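You operate a simulated robot arm through the tools that you are given. There is no shell and no other tool.

You are at the controls of a simulated robot arm. One attempt, no reset.

TASK
Level the low base plate: read the level, lever it up, slide the pad to that step, lower it.
Fine: check that the level shows 0 or 1 mm, then put it back; no fingers under the plate. Set down upright: yellow level.

Only the result counts: the job must be done as asked and must still hold three seconds after the hand-in. Knocking over, shifting, dropping, spilling or breaking anything else fails it.

THE ROBOT
A 7-joint arm with a two-finger parallel gripper, fixed in place. Base frame: the origin is on the floor under the middle of its stand, x ahead of it, y to its left, z up; the work surface is at about z = 0.75. Readings come in m, rad, newtons and seconds.
It reaches about 1.372 m from its shoulder. Its first joint turns from -2.601 to 2.601 rad. Payload 3.43 kg.
Tool frame: the origin (TCP) lies between the finger pads and is the grasp point; the fingertips stand 0.03 m ahead of it; z points along the fingers, y is the line along which they close. Largest opening 0.094 m; finger width 0.028, thickness 0.01; the body of the gripper, 0.05 by 0.096 m, starts 0.055 m behind the TCP.
Orientation is told as [roll, pitch, yaw] about the base's x, y, z axes, in that order, counted from this pose: with the fingers straight down and closing along the base's y, the tool's x points along the base's -x, its y along +y and its z along -z.

THE INTERFACE
- The arm moves only by the tool arm_command. Its argument "increments" is a list of rows, each a list of 3 entries, a list of its own where there are three numbers: the closure, from 0 (fully open) to 1 (shut), then the shift along the tool's x, y, z in units of 25 mm (1.0 is 25 mm), then the turn, a rotation vector about the tool's x, y, z in units of 5 degrees (1.0 is 5 degrees). In form: [[hand, [tx, ty, tz], [ax, ay, az]], ...]. A call has 1 to 20 rows; each row shifts and turns the commanded pose from where the row before left it, along the tool's axes as they then stand. A call with a number of a shift or a turn outside -1 to 1 is refused whole. A row lasts 0.2 s, in which the tool goes at most 0.05 m and 0.15 rad; a call with a longer step from one row to the next is refused whole, and so is a gripper value outside its range. A pose out of reach is approached as far as the arm can. The call stops where the force on the tool passes 70 N (or 10 N more than at its start, if that is more) or the arm is blocked; 0.2 s more then pass. Each finger travels about 0.045 m/s and halts on what it meets, pressing with about 29 N; the grip force reading is that of the motor and also rises with nothing between the fingers. The clock runs only during rows and for 0.2 s after the last one: add rows that do not move to give the fingers time. The reply holds the time, the measured pose of the TCP, the force on the tool along the base axes, the opening and the grip force, in the units named above and with some noise, with the torque about the TCP (base axes, N m) and any sound that the robot's microphone picked up, and new pictures: "show" is both (left out), scene, wrist or none.
- Cameras (640 x 400 px; columns grow to the right, rows downward): "scene" is fixed at [0.2094, 0.6399, 1.483]; the picture's right is [-0.20, -0.98, 0.00], its down [-0.66, 0.14, -0.73] and it looks along [0.72, -0.15, -0.68] (base axes); focal length 292 px, centre (320, 200). "wrist" rides on the gripper at [0.076, 0.014, -0.102] in the tool frame; the picture's right is [-0.18, 0.98, 0.00], its down [-0.75, -0.14, -0.64] and it looks along [-0.63, -0.12, 0.77] (tool axes); focal length 243 px, centre (320, 200). There is no depth. A picture from a camera that has moved, and an enlarged one, comes with that camera's place and axes in the base frame and with its lens. The place of the scene camera against the robot may be out by one fixed shift of up to 0.018 m in any direction.
- enlarge(camera, box): a new picture of the part [left, top, right, bottom] of that camera's present view, enlarged. The clock stands still meanwhile.
- close_job(): hands the job in; it is judged then, once.

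Places have to be worked out from the pictures, the camera data and where the tool is seen. Open the gripper and draw the arm clear of the work before you hand the job in, unless the task says otherwise.

The tools are called by a JSON object that holds its "api" and its "payload". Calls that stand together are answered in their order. arm_command: Moves the arm, as the interface text tells. Its arguments: {"type":"object","properties":{"increments":{"type":"array","items":{"type":"array"}},"show":{"type":"string","enum":["both","scene","wrist","none"]}},"required":["increments"]} The other tools are called the same way: enlarge (camera, box) takes an enlarged picture of a part of a camera's view; close_job () hands the job in.

At the start:

```text
clock: 0.0
position: [0.8336, 0.5289, 1.1586]
tcp_rot: [0.001, 0.0, -0.001]
wrist_force: [-0.5, 0.7, 0.3]
ft_torque: [0.01, -0.05, 0.02]
width: 0.094
finger_force: 0.2
```

scene: 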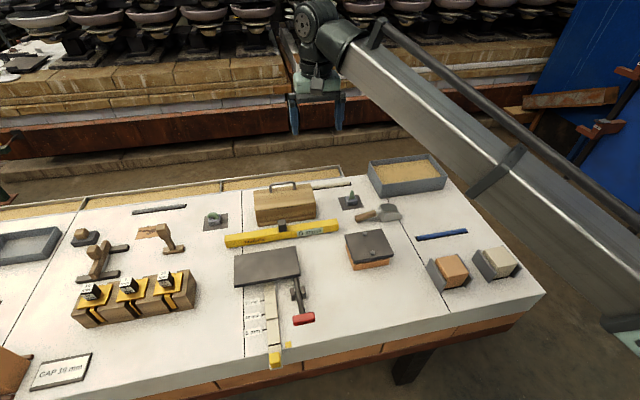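
wrist: 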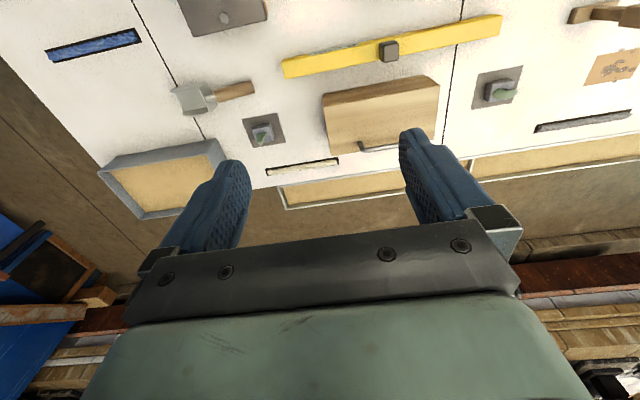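

I see a yellow level, a dark plate with a red-handled lever and a yellow-tabbed stepped pad. I'll look closer before moving anything.

{"api": "enlarge", "payload": {"camera": "scene", "box": [210, 220, 350, 380]}}

{"api": "enlarge", "payload": {"camera": "scene", "box": [200, 170, 420, 280]}}

{"api": "enlarge", "payload": {"camera": "scene", "box": [0, 200, 210, 400]}}

{"api": "enlarge", "payload": {"camera": "wrist", "box": [200, 0, 640, 200]}}

```text
2.50 times, centred on (280, 300) of scene
camera zoom: at [0.2094, 0.6399, 1.483], right [-0.2, -0.98, 0.0], down [-0.66, 0.14, -0.73], along [0.72, -0.15, -0.68], focal length 729 px, centre (420, -50)
```

zoom: 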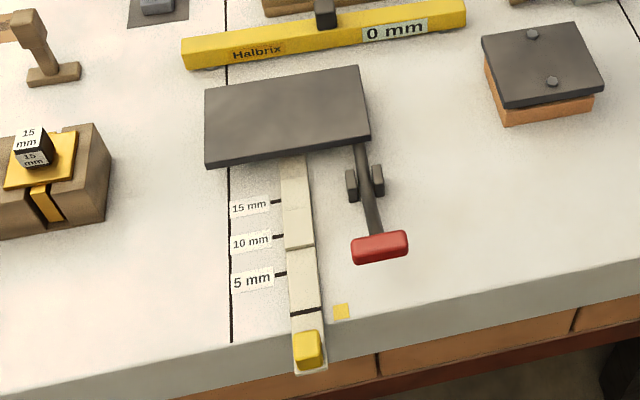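

```text
2.91 times, centred on (310, 225) of scene
camera zoom: at [0.2094, 0.6399, 1.483], right [-0.2, -0.98, 0.0], down [-0.66, 0.14, -0.73], along [0.72, -0.15, -0.68], focal length 848 px, centre (349, 127)
```

zoom: 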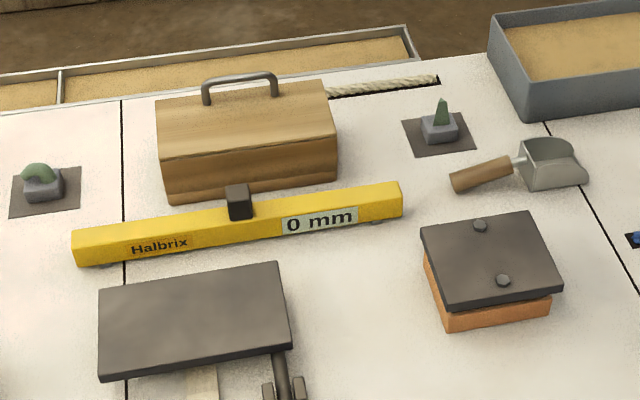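

```text
2.00 times, centred on (105, 300) of scene
camera zoom: at [0.2094, 0.6399, 1.483], right [-0.2, -0.98, 0.0], down [-0.66, 0.14, -0.73], along [0.72, -0.15, -0.68], focal length 583 px, centre (750, 0)
```

zoom: 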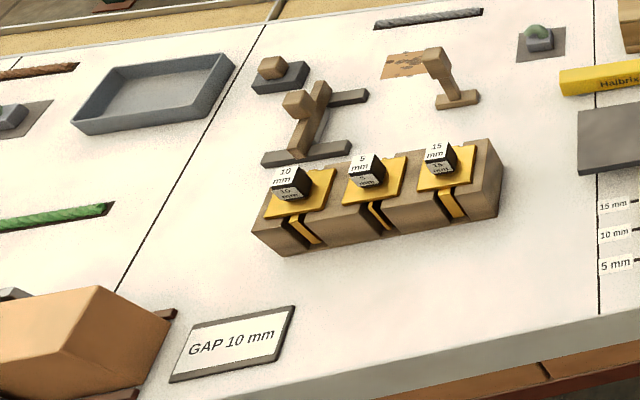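

```text
1.45 times, centred on (420, 100) of wrist
camera zoom: at [0.757, 0.5429, 1.2595], right [0.18, 0.98, 0.0], down [0.75, -0.14, 0.64], along [0.63, -0.12, -0.77], focal length 353 px, centre (174, 346)
```

zoom: 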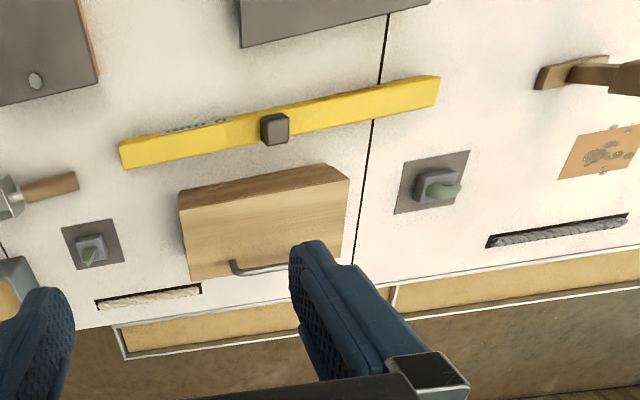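

The level lies on the table showing 0 mm. The low plate has a lever and a stepped pad marked 5/10/15, and there is a second plate with bolts on a brick. I'll draw the hand back toward the robot at height so the wrist camera sees the work area.

{"api": "arm_command", "payload": {"increments": [[0, [0.95, 0.22, 0.15], [0, 0, 0]], [0, [0.95, 0.22, 0.15], [0, 0, 0]], [0, [0.95, 0.22, 0.15], [0, 0, 0]], [0, [0.95, 0.22, 0.15], [0, 0, 0]], [0, [0.95, 0.22, 0.15], [0, 0, 0]], [0, [0.95, 0.22, 0.15], [0, 0, 0]], [0, [0.95, 0.22, 0.15], [0, 0, 0]], [0, [0.95, 0.22, 0.15], [0, 0, 0]], [0, [0.95, 0.22, 0.15], [0, 0, 0]], [0, [0.95, 0.22, 0.15], [0, 0, 0]], [0, [0.95, 0.22, 0.15], [0, 0, 0]], [0, [0.95, 0.22, 0.15], [0, 0, 0]], [0, [0.95, 0.22, 0.15], [0, 0, 0]], [0, [0.95, 0.22, 0.15], [0, 0, 0]], [0, [0.95, 0.22, 0.15], [0, 0, 0]], [0, [0.95, 0.22, 0.15], [0, 0, 0]]]}}

```text
clock: 3.4
position: [0.4531, 0.6171, 1.0985]
tcp_rot: [0.001, 0.001, 0.002]
wrist_force: [-0.6, -0.3, -0.1]
ft_torque: [0.0, 0.03, 0.0]
width: 0.0943
finger_force: 0.2
camera wrist: at [0.3763, 0.6305, 1.1994], right [0.18, 0.98, 0.0], down [0.75, -0.14, 0.64], along [0.63, -0.12, -0.77], focal length 243 px, centre (320, 200)
```

scene: 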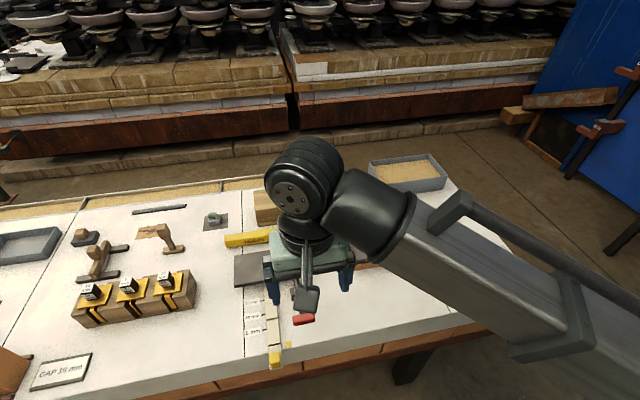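
wrist: 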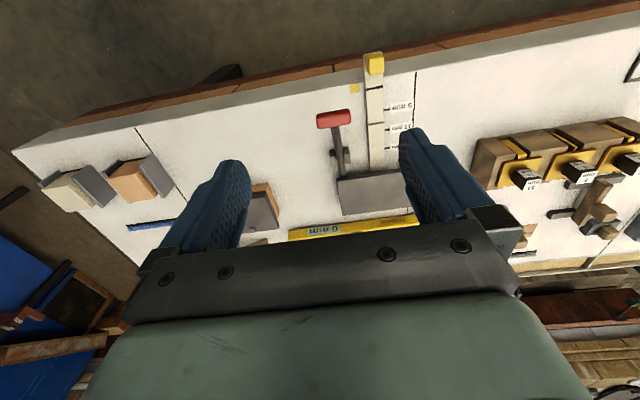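

The wrist camera sees the pad, lever and plates. I'll zoom in on them.

{"api": "enlarge", "payload": {"camera": "wrist", "box": [300, 40, 440, 220]}}

{"api": "enlarge", "payload": {"camera": "wrist", "box": [230, 160, 430, 250]}}

{"api": "enlarge", "payload": {"camera": "scene", "box": [230, 280, 330, 380]}}

```text
2.22 times, centred on (370, 130) of wrist
camera zoom: at [0.3763, 0.6305, 1.1994], right [0.18, 0.98, 0.0], down [0.75, -0.14, 0.64], along [0.63, -0.12, -0.77], focal length 539 px, centre (209, 356)
```

zoom: 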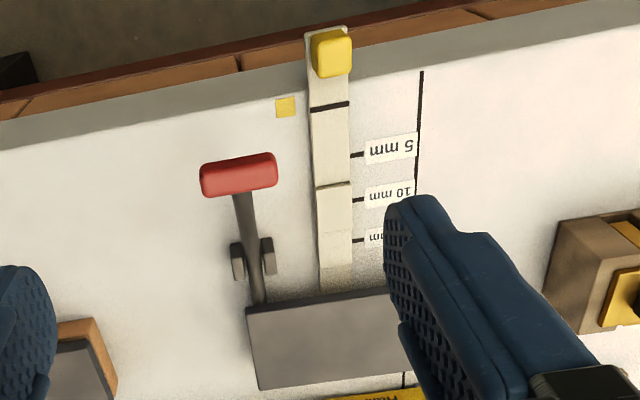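

```text
3.20 times, centred on (330, 205) of wrist
camera zoom: at [0.3763, 0.6305, 1.1994], right [0.18, 0.98, 0.0], down [0.75, -0.14, 0.64], along [0.63, -0.12, -0.77], focal length 776 px, centre (288, 184)
```

zoom: 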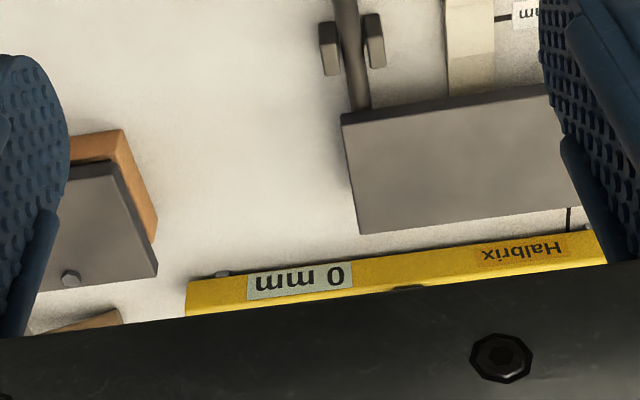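

```text
4.00 times, centred on (280, 330) of scene
camera zoom: at [0.2094, 0.6399, 1.483], right [-0.2, -0.98, 0.0], down [-0.66, 0.14, -0.73], along [0.72, -0.15, -0.68], focal length 1166 px, centre (480, -320)
```

zoom: 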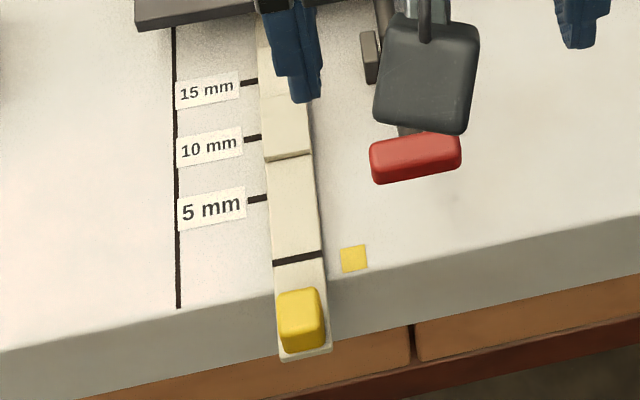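

Black line on the pad looks like the index; ticks are spaced about 40 mm along x (approx x = 0.555, 0.595, 0.635 at y≈0.72), with the zero at about 0.51. I'll lower the camera and pitch it forward for a side look at the plate heights, staying robot-side of the lever.

{"api": "arm_command", "payload": {"increments": [[0, [0.1, -0.387, 0.97], [0, 0, 0]], [0, [0.1, -0.387, 0.97], [0, 0, 0]], [0, [0.1, -0.387, 0.97], [0, 0, 0]], [0, [0.1, -0.387, 0.97], [0, 0, 0]], [0, [0.1, -0.387, 0.97], [0, 0, 0]], [0, [0.1, -0.387, 0.97], [0, 0, 0]], [0, [0.1, -0.387, 0.97], [0, 0, 0]], [0, [0.1, -0.387, 0.97], [0, 0, 0]], [0, [0.1, -0.387, 0.97], [0, 0, 0]], [0, [0, 0, 0], [0, -1, 0]], [0, [0, 0, 0], [0, -1, 0]], [0, [0, 0, 0], [0, -1, 0]], [0, [0, 0, 0], [0, -1, 0]], [0, [0, 0, 0], [0, -1, 0]], [0, [0, 0, 0], [0, -1, 0]]]}}

```text
clock: 6.6
position: [0.4322, 0.5305, 0.8801]
tcp_rot: [0.0, -0.524, -0.001]
wrist_force: [0.2, 0.1, -0.3]
ft_torque: [0.02, -0.01, 0.02]
width: 0.0942
finger_force: 0.1
camera wrist: at [0.3128, 0.5438, 0.9288], right [0.16, 0.98, 0.09], down [0.33, -0.14, 0.93], along [0.93, -0.12, -0.35], focal length 243 px, centre (320, 200)
```

scene: 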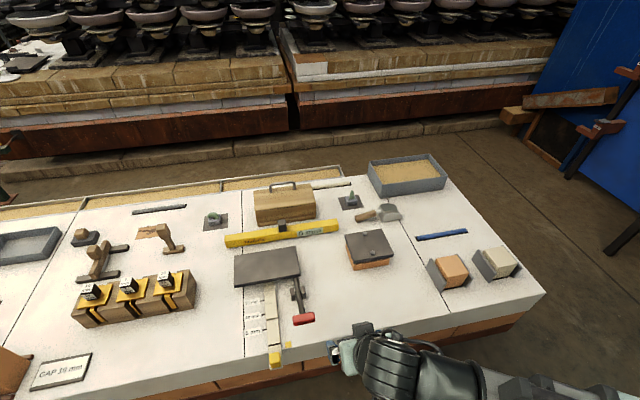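
wrist: 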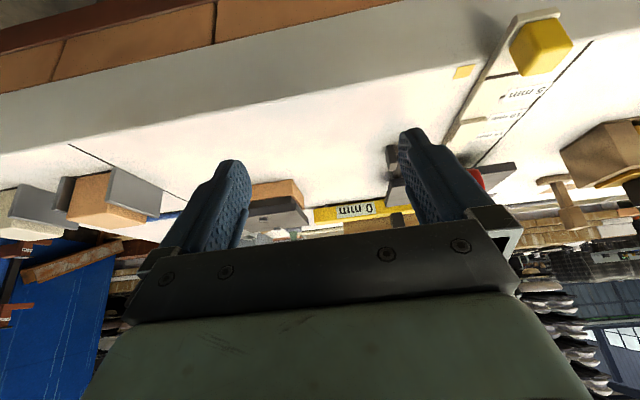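

The side view shows both plates near the horizon. I'll zoom into it for heights.

{"api": "enlarge", "payload": {"camera": "wrist", "box": [230, 110, 430, 240]}}

{"api": "enlarge", "payload": {"camera": "wrist", "box": [380, 0, 600, 220]}}

{"api": "enlarge", "payload": {"camera": "scene", "box": [225, 230, 325, 330]}}

{"api": "enlarge", "payload": {"camera": "scene", "box": [220, 180, 400, 280]}}

```text
3.08 times, centred on (330, 175) of wrist
camera zoom: at [0.3128, 0.5438, 0.9288], right [0.16, 0.98, 0.09], down [0.33, -0.14, 0.93], along [0.93, -0.12, -0.35], focal length 746 px, centre (289, 277)
```

zoom: 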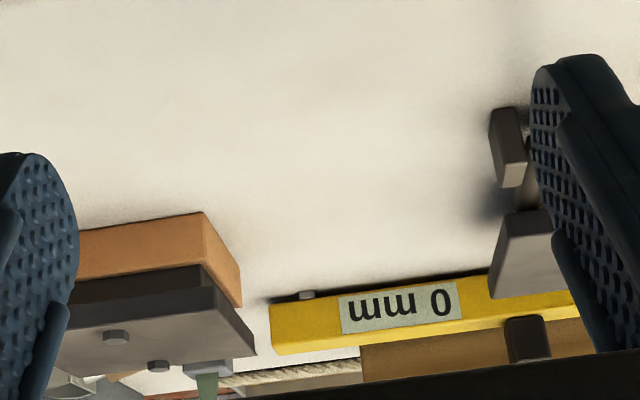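

```text
1.82 times, centred on (490, 110) of wrist
camera zoom: at [0.3128, 0.5438, 0.9288], right [0.16, 0.98, 0.09], down [0.33, -0.14, 0.93], along [0.93, -0.12, -0.35], focal length 441 px, centre (11, 364)
```

zoom: 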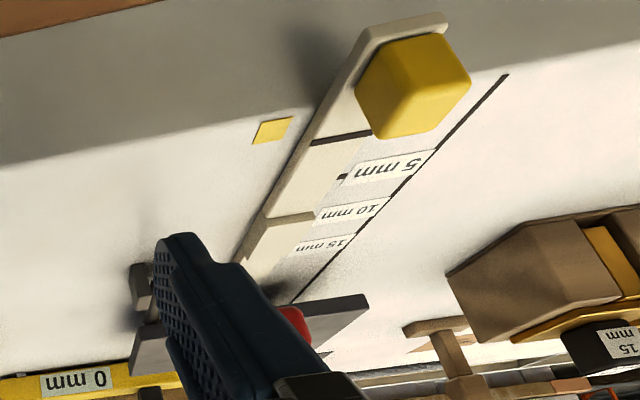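

```text
4.00 times, centred on (275, 280) of scene
camera zoom: at [0.2094, 0.6399, 1.483], right [-0.2, -0.98, 0.0], down [-0.66, 0.14, -0.73], along [0.72, -0.15, -0.68], focal length 1166 px, centre (500, -120)
```

zoom: 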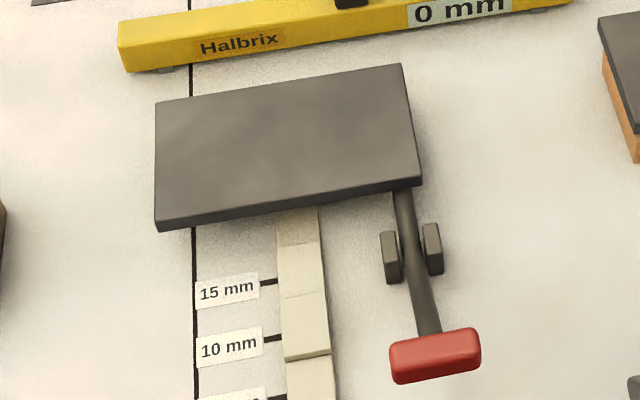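

```text
3.56 times, centred on (310, 230) of scene
camera zoom: at [0.2094, 0.6399, 1.483], right [-0.2, -0.98, 0.0], down [-0.66, 0.14, -0.73], along [0.72, -0.15, -0.68], focal length 1037 px, centre (356, 93)
```

zoom: 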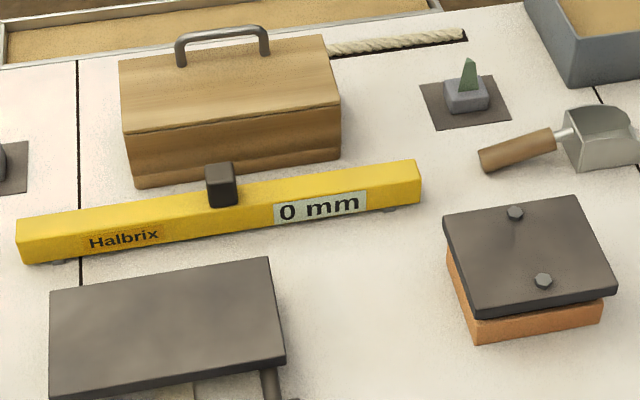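

Estimates so far: level at x≈0.843, y 0.464–0.817, top z≈0.783, with the knob at (0.841, 0.639), z 0.784–0.819. The reference plate is at x 0.675–0.782, y 0.336–0.456, z≈0.793, and the low plate at x 0.68–0.78, y 0.61–0.79. I'll go lower with a flatter view to judge the height difference.

{"api": "arm_command", "payload": {"increments": [[0, [0.4, 0, 0.693], [0, 0, 0]], [0, [0.4, 0, 0.693], [0, 0, 0]], [0, [0.4, 0, 0.693], [0, 0, 0]], [0, [0, 0, 0], [0, -1, 0]], [0, [0, 0, 0], [0, -1, 0]], [0, [0, 0, 0], [0, -1, 0]]], "show": "wrist"}}

{"api": "enlarge", "payload": {"camera": "wrist", "box": [220, 110, 420, 240]}}

```text
clock: 8.0
position: [0.4309, 0.5299, 0.8205]
tcp_rot: [0.0, -0.788, 0.001]
wrist_force: [-0.2, 0.2, 0.2]
ft_torque: [-0.04, 0.01, 0.01]
width: 0.0941
finger_force: 0.1
camera wrist: at [0.3034, 0.5436, 0.8366], right [0.13, 0.98, 0.13], down [0.08, -0.14, 0.99], along [0.99, -0.12, -0.09], focal length 243 px, centre (320, 200)
```

wrist: 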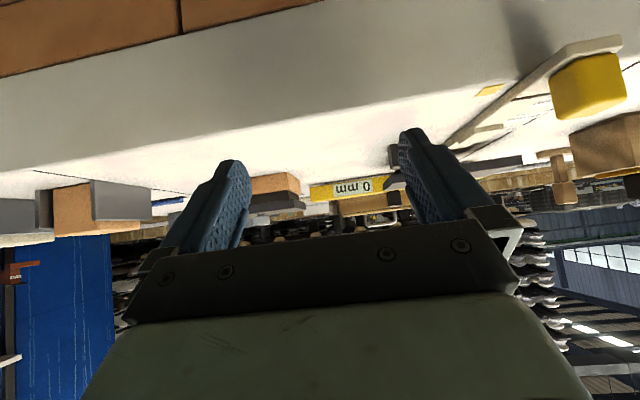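

```text
3.08 times, centred on (320, 175) of wrist
camera zoom: at [0.3034, 0.5436, 0.8366], right [0.13, 0.98, 0.13], down [0.08, -0.14, 0.99], along [0.99, -0.12, -0.09], focal length 746 px, centre (320, 277)
```

zoom: 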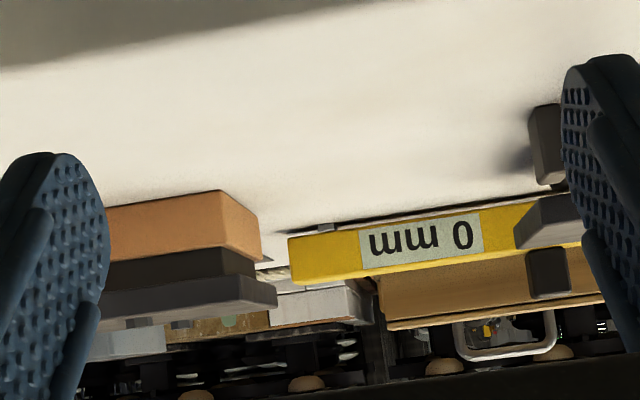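

The right finger hides the low plate in this view. I'll back off 6 cm and shift 10 cm to +y to look at the low plate, lever and pad at eye level, keeping the tips clear of the yellow tab.

{"api": "arm_command", "payload": {"increments": [[0, [0.84, 0, -0.85], [0, 0, 0]], [0, [0.84, 0, -0.85], [0, 0, 0]], [0, [0, 1, 0], [0, 0, 0]], [0, [0, 1, 0], [0, 0, 0]], [0, [0, 1, 0], [0, 0, 0]], [0, [0, 1, 0], [0, 0, 0]]], "show": "wrist"}}

{"api": "enlarge", "payload": {"camera": "wrist", "box": [220, 90, 420, 220]}}

```text
clock: 9.4
position: [0.3715, 0.6306, 0.8204]
tcp_rot: [-0.002, -0.786, 0.0]
wrist_force: [0.7, -0.2, -0.2]
ft_torque: [-0.01, -0.01, 0.04]
width: 0.0939
finger_force: 0.2
camera wrist: at [0.2438, 0.6445, 0.8376], right [0.13, 0.98, 0.13], down [0.08, -0.14, 0.99], along [0.99, -0.12, -0.1], focal length 243 px, centre (320, 200)
```

wrist: 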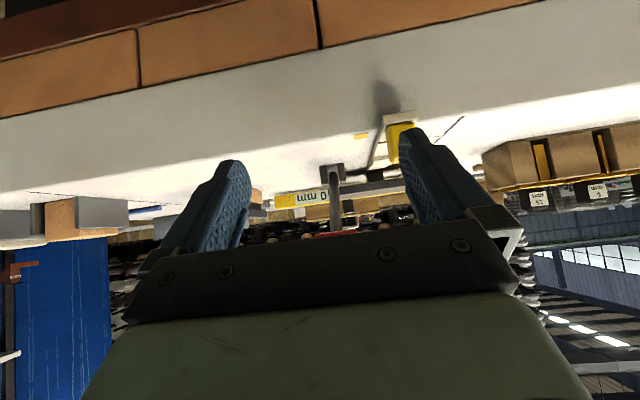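

```text
3.08 times, centred on (320, 155) of wrist
camera zoom: at [0.2438, 0.6445, 0.8376], right [0.13, 0.98, 0.13], down [0.08, -0.14, 0.99], along [0.99, -0.12, -0.1], focal length 746 px, centre (320, 338)
```

zoom: 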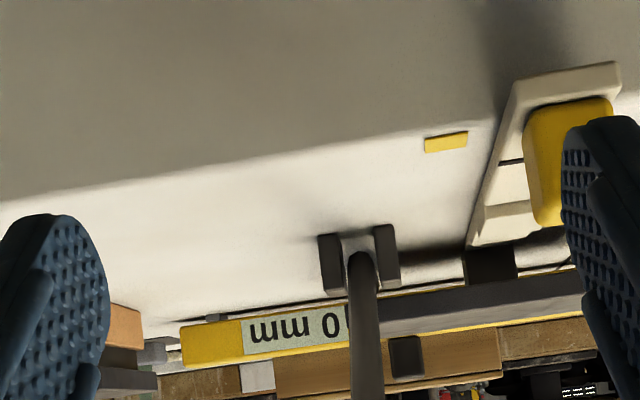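

The lever's handle stands up high (z≈0.85, near x 0.515, y 0.625) with its pivot near x≈0.62. I'll zoom closer on the plate's underside and the pad.

{"api": "enlarge", "payload": {"camera": "wrist", "box": [310, 110, 420, 215]}}

{"api": "enlarge", "payload": {"camera": "wrist", "box": [240, 170, 340, 240]}}

```text
3.81 times, centred on (365, 162) of wrist
camera zoom: at [0.2438, 0.6445, 0.8376], right [0.13, 0.98, 0.13], down [0.08, -0.14, 0.99], along [0.99, -0.12, -0.1], focal length 924 px, centre (149, 343)
```

zoom: 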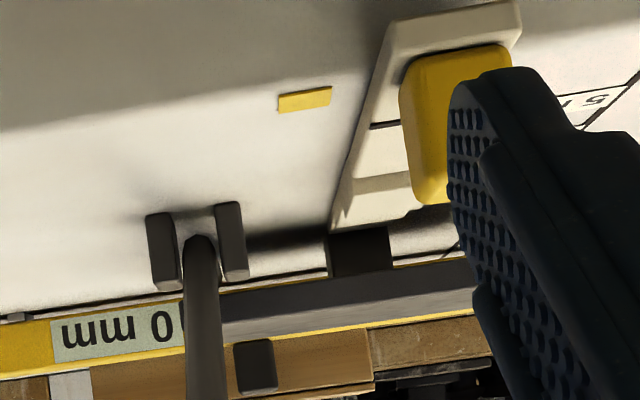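

```text
5.71 times, centred on (290, 205) of wrist
camera zoom: at [0.2438, 0.6445, 0.8376], right [0.13, 0.98, 0.13], down [0.08, -0.14, 0.99], along [0.99, -0.12, -0.1], focal length 1386 px, centre (491, 171)
```

zoom: 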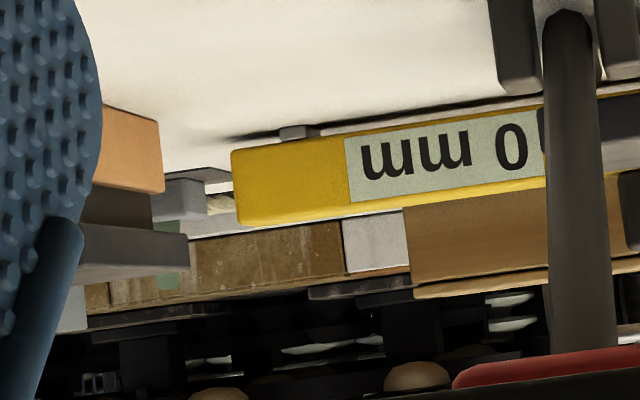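

The plate stands on a dark foot. The pad's raised steps (5 mm nearest the plate, then 10, 15) sit between the foot and the tab, so pushing +x by 40 mm per step should work. Next I'll rise, straighten the hand and head for the level's knob.

{"api": "arm_command", "payload": {"increments": [[0, [-0.709, 0, -0.705], [0, 0, 0]], [0, [-0.709, 0, -0.705], [0, 0, 0]], [0, [-0.709, 0, -0.705], [0, 0, 0]], [0, [-0.709, 0, -0.705], [0, 0, 0]], [0, [-0.709, 0, -0.705], [0, 0, 0]], [0, [-0.709, 0, -0.705], [0, 0, 0]], [0, [-0.709, 0, -0.705], [0, 0, 0]], [0, [-0.709, 0, -0.705], [0, 0, 0]], [0, [0, 0, 0], [0, 1, 0]], [0, [0, 0, 0], [0, 1, 0]], [0, [0, 0, 0], [0, 1, 0]], [0, [0, 0, 0], [0, 1, 0]], [0, [0, 0, 0], [0, 1, 0]], [0, [0, 0, 0], [0, 1, 0]], [0, [0, 0, 0], [0, 1, 0]], [0, [0, 0, 0], [0, 1, 0]], [0, [0, 0, 0], [0, 1, 0]]], "show": "none"}}

{"api": "arm_command", "payload": {"increments": [[0, [-0.98, 0.01, 0], [0, 0, 0]], [0, [-0.98, 0.01, 0], [0, 0, 0]], [0, [-0.98, 0.01, 0], [0, 0, 0]], [0, [-0.98, 0.01, 0], [0, 0, 0]], [0, [-0.98, 0.01, 0], [0, 0, 0]], [0, [-0.98, 0.01, 0], [0, 0, 0]], [0, [-0.98, 0.01, 0], [0, 0, 0]], [0, [-0.98, 0.01, 0], [0, 0, 0]], [0, [-0.98, 0.01, 0], [0, 0, 0]], [0, [-0.98, 0.01, 0], [0, 0, 0]], [0, [-0.98, 0.01, 0], [0, 0, 0]], [0, [-0.98, 0.01, 0], [0, 0, 0]], [0, [-0.98, 0.01, 0], [0, 0, 0]], [0, [-0.98, 0.01, 0], [0, 0, 0]], [0, [-0.98, 0.01, 0], [0, 0, 0]], [0, [-0.98, 0.01, 0], [0, 0, 0]], [0, [-0.98, 0.01, 0], [0, 0, 0]], [0, [-0.98, 0.01, 0], [0, 0, 0]]], "show": "wrist"}}

```text
clock: 13.0
position: [0.3706, 0.6298, 1.0199]
tcp_rot: [0.001, 0.0, 0.001]
wrist_force: [-0.7, 0.7, -0.4]
ft_torque: [0.02, -0.02, 0.01]
width: 0.094
finger_force: 0.0
```

```text
clock: 16.8
position: [0.8129, 0.634, 1.0202]
tcp_rot: [0.0, 0.001, 0.0]
wrist_force: [-0.1, -0.2, 0.1]
ft_torque: [0.0, -0.02, 0.01]
width: 0.0941
finger_force: 0.1
camera wrist: at [0.7363, 0.6477, 1.1216], right [0.18, 0.98, 0.0], down [0.75, -0.14, 0.64], along [0.63, -0.12, -0.77], focal length 243 px, centre (320, 200)
```

wrist: 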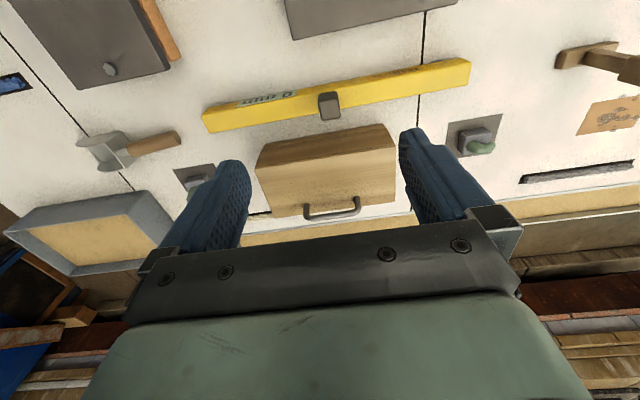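

The level and knob are in view; I'll zoom in to pin down the knob and the box behind it.

{"api": "enlarge", "payload": {"camera": "wrist", "box": [190, 40, 490, 228]}}

{"api": "enlarge", "payload": {"camera": "wrist", "box": [290, 70, 370, 150]}}

```text
2.13 times, centred on (340, 134) of wrist
camera zoom: at [0.7363, 0.6477, 1.1216], right [0.18, 0.98, 0.0], down [0.75, -0.14, 0.64], along [0.63, -0.12, -0.77], focal length 516 px, centre (277, 340)
```

zoom: 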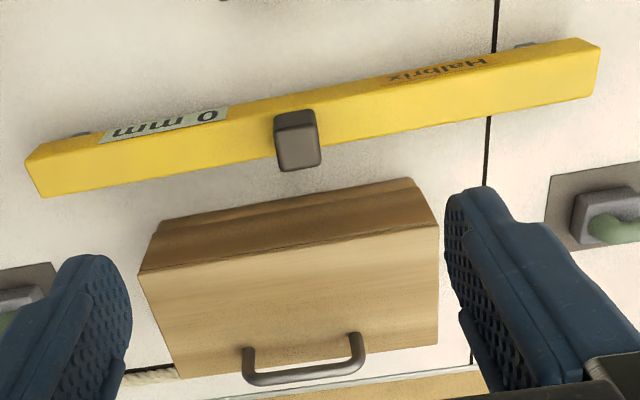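

```text
5.00 times, centred on (330, 110) of wrist
camera zoom: at [0.7363, 0.6477, 1.1216], right [0.18, 0.98, 0.0], down [0.75, -0.14, 0.64], along [0.63, -0.12, -0.77], focal length 1213 px, centre (270, 650)
```

zoom: 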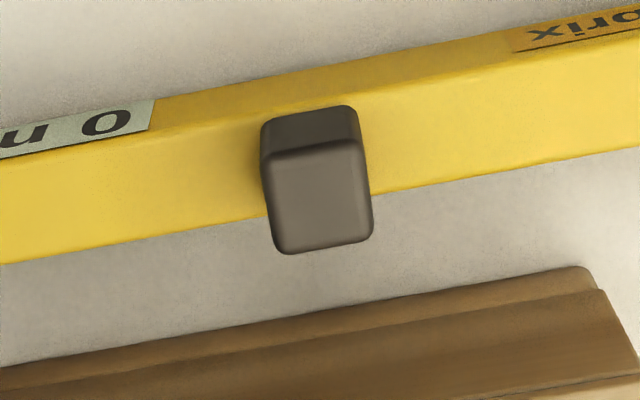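

Knob top centre is at about (0.844, 0.640, 0.819), 25 mm wide, and the box behind starts at x≈0.905, so there is clearance. I'll centre over it and descend to TCP z≈0.822 with open fingers.

{"api": "arm_command", "payload": {"increments": [[0, [-0.622, 0.12, 0], [0, 0, 0]], [0, [-0.622, 0.12, 0], [0, 0, 0]], [0, [0, 0, 0.9], [0, 0, 0]], [0, [0, 0, 0.9], [0, 0, 0]], [0, [0, 0, 0.9], [0, 0, 0]], [0, [0, 0, 0.9], [0, 0, 0]], [0, [0, 0, 0.9], [0, 0, 0]], [0, [0, 0, 0.9], [0, 0, 0]], [0, [0, 0, 0.9], [0, 0, 0]], [0, [0, 0, 0.6], [0, 0, 0]], [0, [0, 0, 0.5], [0, 0, 0]], [0, [0, 0, 0.5], [0, 0, 0]], [0, [0, 0, 0], [0, 0, 0]]]}}

{"api": "enlarge", "payload": {"camera": "wrist", "box": [200, 100, 440, 250]}}

```text
clock: 19.6
position: [0.845, 0.6401, 0.8219]
tcp_rot: [0.0, 0.001, 0.001]
wrist_force: [-0.6, 0.3, 0.2]
ft_torque: [-0.01, 0.03, 0.02]
width: 0.0942
finger_force: 0.0
camera wrist: at [0.7668, 0.6533, 0.9233], right [0.18, 0.98, 0.0], down [0.75, -0.14, 0.64], along [0.63, -0.12, -0.77], focal length 243 px, centre (320, 200)
```

scene: 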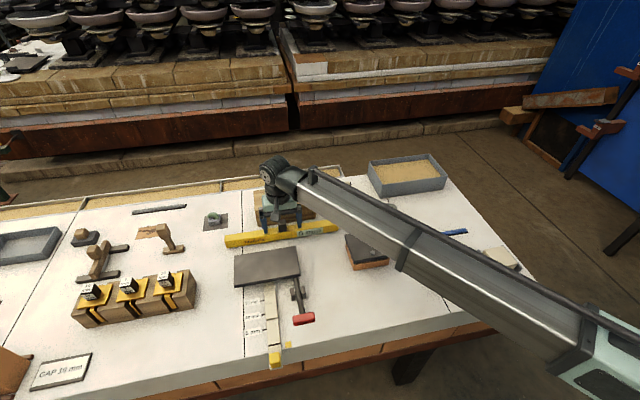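
wrist: 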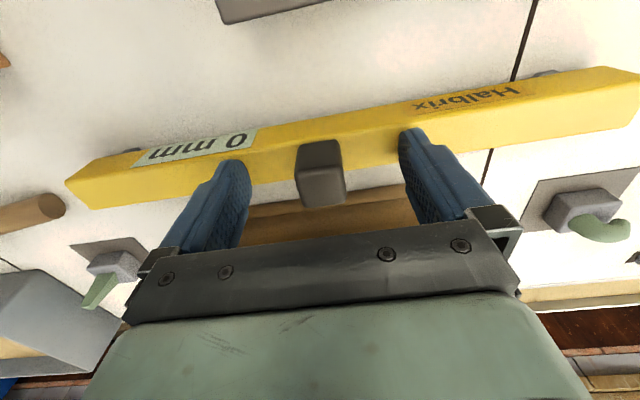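

```text
2.67 times, centred on (320, 175) of wrist
camera zoom: at [0.7668, 0.6533, 0.9233], right [0.18, 0.98, 0.0], down [0.75, -0.14, 0.64], along [0.63, -0.12, -0.77], focal length 647 px, centre (320, 267)
```

zoom: 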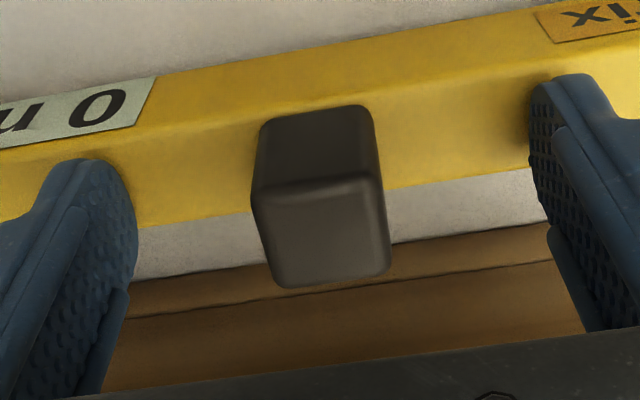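

The knob sits centred between the pads. I'll close on it with waiting rows.

{"api": "arm_command", "payload": {"increments": [[1, [0, 0, 0], [0, 0, 0]], [1, [0, 0, 0], [0, 0, 0]], [1, [0, 0, 0], [0, 0, 0]], [1, [0, 0, 0], [0, 0, 0]], [1, [0, 0, 0], [0, 0, 0]], [1, [0, 0, 0], [0, 0, 0]], [1, [0, 0, 0], [0, 0, 0]]], "show": "wrist"}}

```text
clock: 21.2
position: [0.8447, 0.64, 0.8225]
tcp_rot: [-0.001, -0.001, 0.001]
wrist_force: [1.0, 1.5, 0.0]
ft_torque: [-0.02, -0.02, -0.02]
width: 0.0303
finger_force: 29.1
camera wrist: at [0.7668, 0.6534, 0.9235], right [0.18, 0.98, 0.0], down [0.75, -0.14, 0.64], along [0.63, -0.12, -0.77], focal length 243 px, centre (320, 200)
```

wrist: 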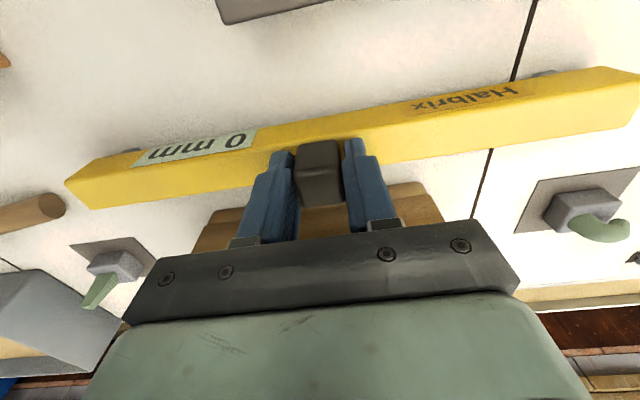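

Gripped at 30 mm with 29 N. I'll lift straight up 8 cm and check that the level hangs square.

{"api": "arm_command", "payload": {"increments": [[1, [0, 0, -0.4], [0, 0, 0]], [1, [0, 0, -0.4], [0, 0, 0]], [1, [0, 0, -0.6], [0, 0, 0]], [1, [0, 0, -0.6], [0, 0, 0]], [1, [0, 0, -0.6], [0, 0, 0]], [1, [0, 0, -0.6], [0, 0, 0]], [1, [0, 0, 0], [0, 0, 0]]]}}

```text
clock: 22.8
position: [0.8442, 0.6411, 0.9026]
tcp_rot: [0.001, 0.0, 0.001]
wrist_force: [0.2, -0.2, -3.3]
ft_torque: [0.02, 0.0, -0.03]
width: 0.0304
finger_force: 28.9
camera wrist: at [0.7671, 0.6537, 1.0035], right [0.18, 0.98, 0.0], down [0.75, -0.14, 0.64], along [0.63, -0.12, -0.77], focal length 243 px, centre (320, 200)
```

scene: 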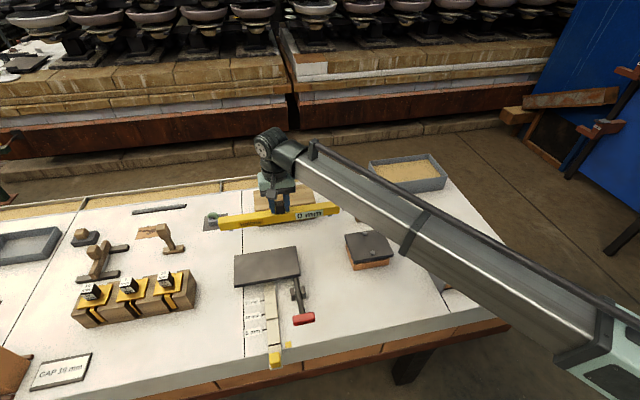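
wrist: 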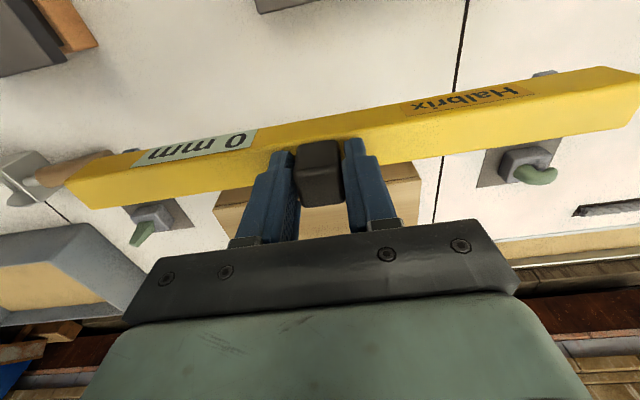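

It lifted cleanly and weighs about 3.3 N. I'll carry it at this height to over the two plates (x≈0.734, y≈0.54).

{"api": "arm_command", "payload": {"increments": [[1, [0.44, -0.404, 0], [0, 0, 0]], [1, [0.44, -0.404, 0], [0, 0, 0]], [1, [0.44, -0.404, 0], [0, 0, 0]], [1, [0.44, -0.404, 0], [0, 0, 0]], [1, [0.44, -0.404, 0], [0, 0, 0]], [1, [0.44, -0.404, 0], [0, 0, 0]], [1, [0.44, -0.404, 0], [0, 0, 0]], [1, [0.44, -0.404, 0], [0, 0, 0]], [1, [0.44, -0.404, 0], [0, 0, 0]], [1, [0.44, -0.404, 0], [0, 0, 0]], [1, [0, 0, 0], [0, 0, 0]]]}}

{"api": "enlarge", "payload": {"camera": "scene", "box": [220, 180, 420, 300]}}

{"api": "enlarge", "payload": {"camera": "wrist", "box": [40, 0, 640, 300]}}

```text
clock: 25.2
position: [0.7344, 0.537, 0.9025]
tcp_rot: [0.0, 0.001, 0.0]
wrist_force: [-1.1, -0.3, -2.7]
ft_torque: [0.02, 0.01, -0.02]
width: 0.0304
finger_force: 29.3
camera wrist: at [0.657, 0.5517, 1.0036], right [0.18, 0.98, 0.0], down [0.75, -0.14, 0.64], along [0.63, -0.12, -0.77], focal length 243 px, centre (320, 200)
```

scene: 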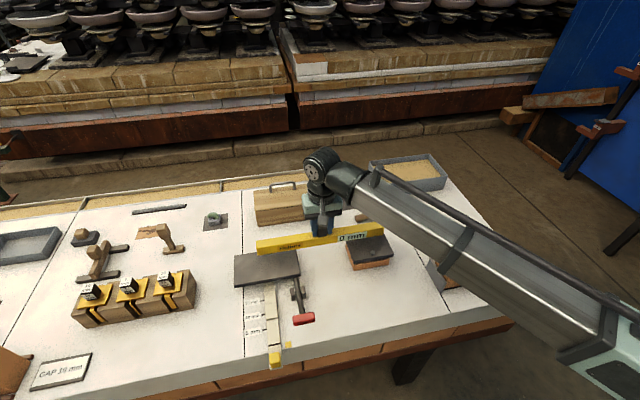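
wrist: 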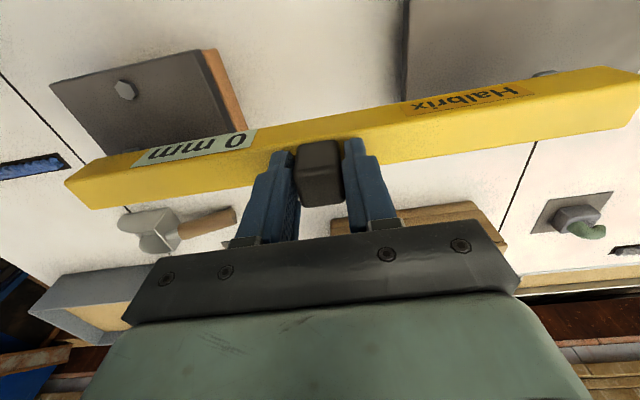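

```text
3.20 times, centred on (320, 240) of scene
camera zoom: at [0.2094, 0.6399, 1.483], right [-0.2, -0.98, 0.0], down [-0.66, 0.14, -0.73], along [0.72, -0.15, -0.68], focal length 933 px, centre (320, 72)
```

zoom: 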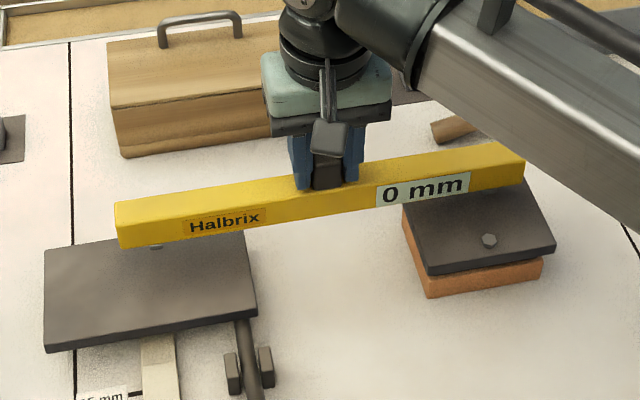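

```text
1.07 times, centred on (340, 150) of wrist (not enlarged: the box is as wide or as high as the picture)
camera zoom: at [0.657, 0.5517, 1.0036], right [0.18, 0.98, 0.0], down [0.75, -0.14, 0.64], along [0.63, -0.12, -0.77], focal length 259 px, centre (299, 253)
```

zoom: 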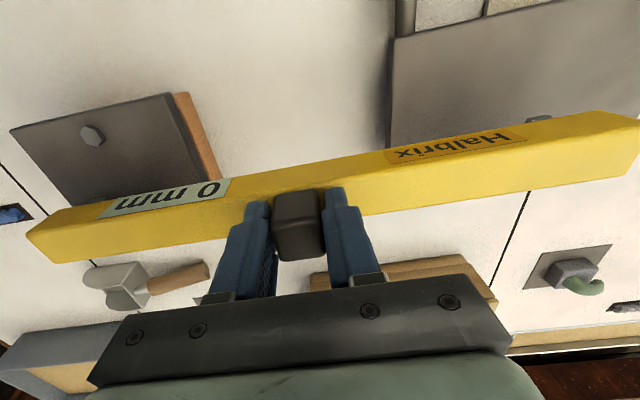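

The level is aligned over both plates, and the near bolt at x≈0.685 puts the bolt midpoint near x≈0.729. I'll nudge 4 mm toward the robot and lower to about 1 cm above the reference plate.

{"api": "arm_command", "payload": {"increments": [[1, [0.16, 0.08, 0.4], [0, 0, 0]], [1, [0, 0, 0.4], [0, 0, 0]], [1, [0, 0, 0.34], [0, 0, 0]], [1, [0, 0, 0], [0, 0, 0]]]}}

{"api": "enlarge", "payload": {"camera": "scene", "box": [230, 210, 410, 290]}}

{"api": "enlarge", "payload": {"camera": "wrist", "box": [40, 40, 320, 220]}}

{"api": "enlarge", "payload": {"camera": "wrist", "box": [360, 0, 640, 180]}}

```text
clock: 26.2
position: [0.7301, 0.5394, 0.8747]
tcp_rot: [0.003, 0.0, 0.0]
wrist_force: [1.1, 2.6, 5.3]
ft_torque: [-0.09, 0.06, 0.02]
width: 0.0302
finger_force: 28.6
camera wrist: at [0.6526, 0.5541, 0.9756], right [0.18, 0.98, 0.0], down [0.75, -0.14, 0.64], along [0.63, -0.12, -0.77], focal length 243 px, centre (320, 200)
```

scene: 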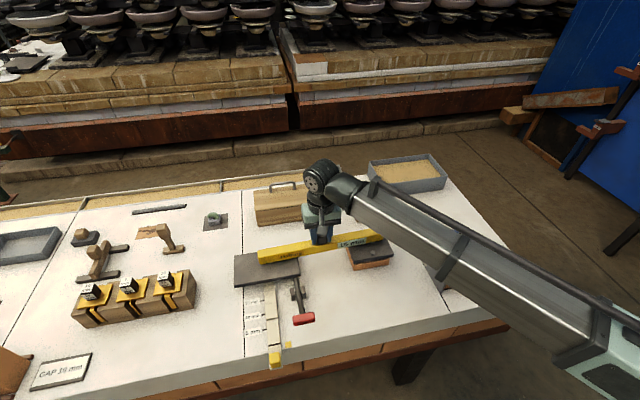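
wrist: 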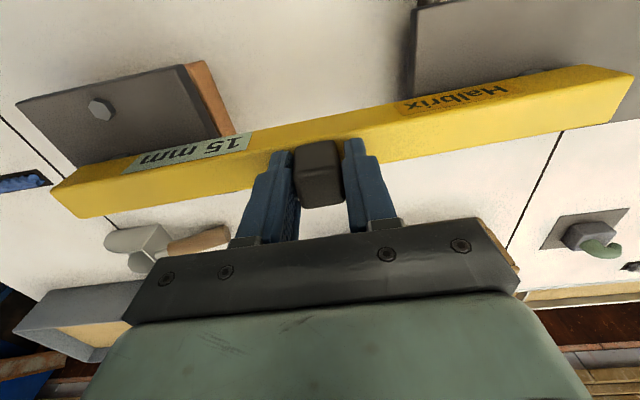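

```text
3.56 times, centred on (320, 250) of scene
camera zoom: at [0.2094, 0.6399, 1.483], right [-0.2, -0.98, 0.0], down [-0.66, 0.14, -0.73], along [0.72, -0.15, -0.68], focal length 1037 px, centre (320, 22)
```

zoom: 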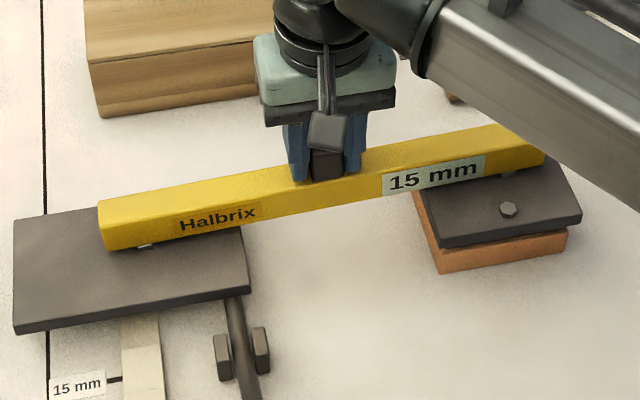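

```text
2.22 times, centred on (180, 130) of wrist
camera zoom: at [0.6526, 0.5541, 0.9756], right [0.18, 0.98, 0.0], down [0.75, -0.14, 0.64], along [0.63, -0.12, -0.77], focal length 539 px, centre (631, 356)
```

zoom: 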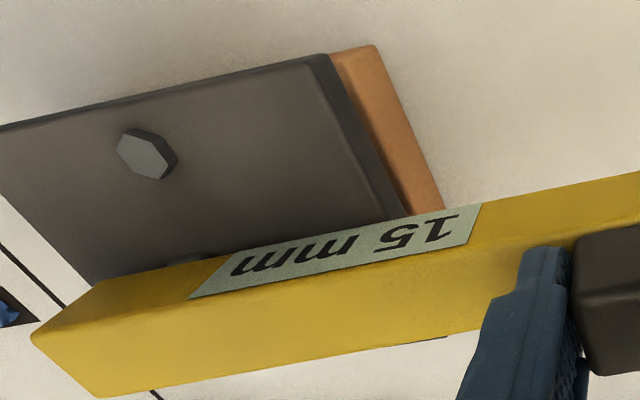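

```text
2.22 times, centred on (500, 90) of wrist
camera zoom: at [0.6526, 0.5541, 0.9756], right [0.18, 0.98, 0.0], down [0.75, -0.14, 0.64], along [0.63, -0.12, -0.77], focal length 539 px, centre (-80, 444)
```

zoom: 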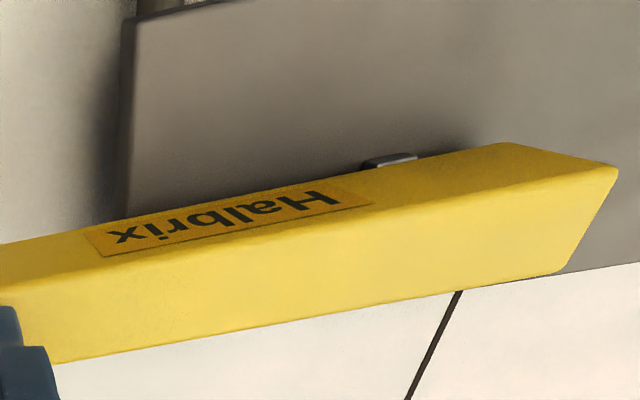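

Contact: the level now reads 15 mm and the vertical force shows support. I'll release in small steps so the level settles gently, then look at the reading.

{"api": "arm_command", "payload": {"increments": [[0.67, [0, 0, 0], [0, 0, 0]], [0.66, [0, 0, 0], [0, 0, 0]], [0.65, [0, 0, 0], [0, 0, 0]], [0.64, [0, 0, 0], [0, 0, 0]], [0.62, [0, 0, 0], [0, 0, 0]], [0.6, [0, 0, 0], [0, 0, 0]]]}}

{"api": "enlarge", "payload": {"camera": "scene", "box": [230, 210, 410, 290]}}

{"api": "enlarge", "payload": {"camera": "wrist", "box": [220, 100, 420, 230]}}

```text
clock: 27.6
position: [0.7299, 0.5399, 0.8742]
tcp_rot: [0.0, -0.001, 0.0]
wrist_force: [0.0, -0.3, -0.3]
ft_torque: [0.0, -0.01, 0.02]
width: 0.0374
finger_force: 0.1
camera wrist: at [0.6527, 0.5539, 0.9752], right [0.18, 0.98, 0.0], down [0.75, -0.14, 0.64], along [0.63, -0.12, -0.77], focal length 243 px, centre (320, 200)
```

scene: 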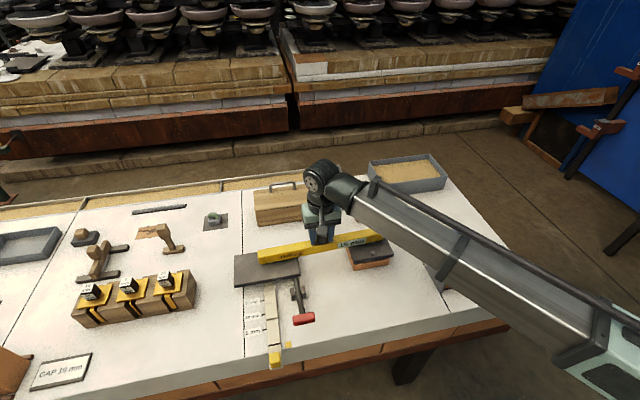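
wrist: 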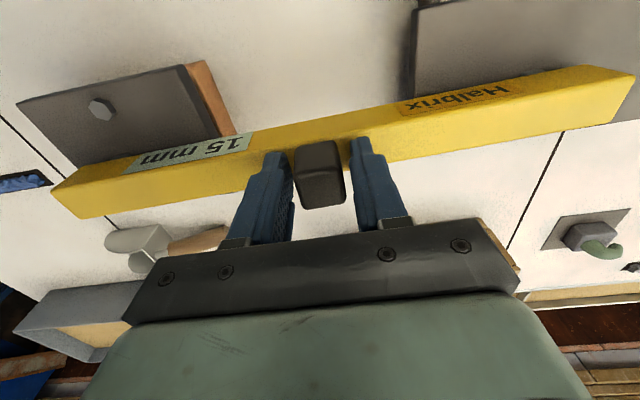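

```text
3.56 times, centred on (320, 250) of scene
camera zoom: at [0.2094, 0.6399, 1.483], right [-0.2, -0.98, 0.0], down [-0.66, 0.14, -0.73], along [0.72, -0.15, -0.68], focal length 1037 px, centre (320, 22)
```

zoom: 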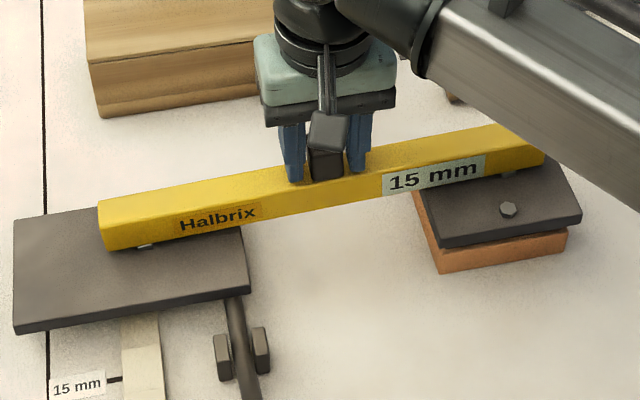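

```text
3.08 times, centred on (320, 165) of wrist
camera zoom: at [0.6527, 0.5539, 0.9752], right [0.18, 0.98, 0.0], down [0.75, -0.14, 0.64], along [0.63, -0.12, -0.77], focal length 746 px, centre (320, 308)
```

zoom: 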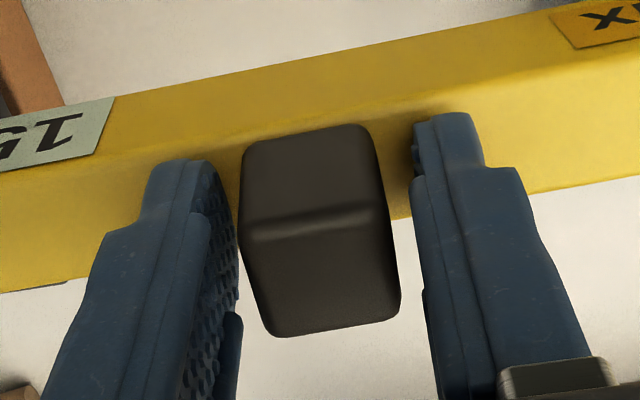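

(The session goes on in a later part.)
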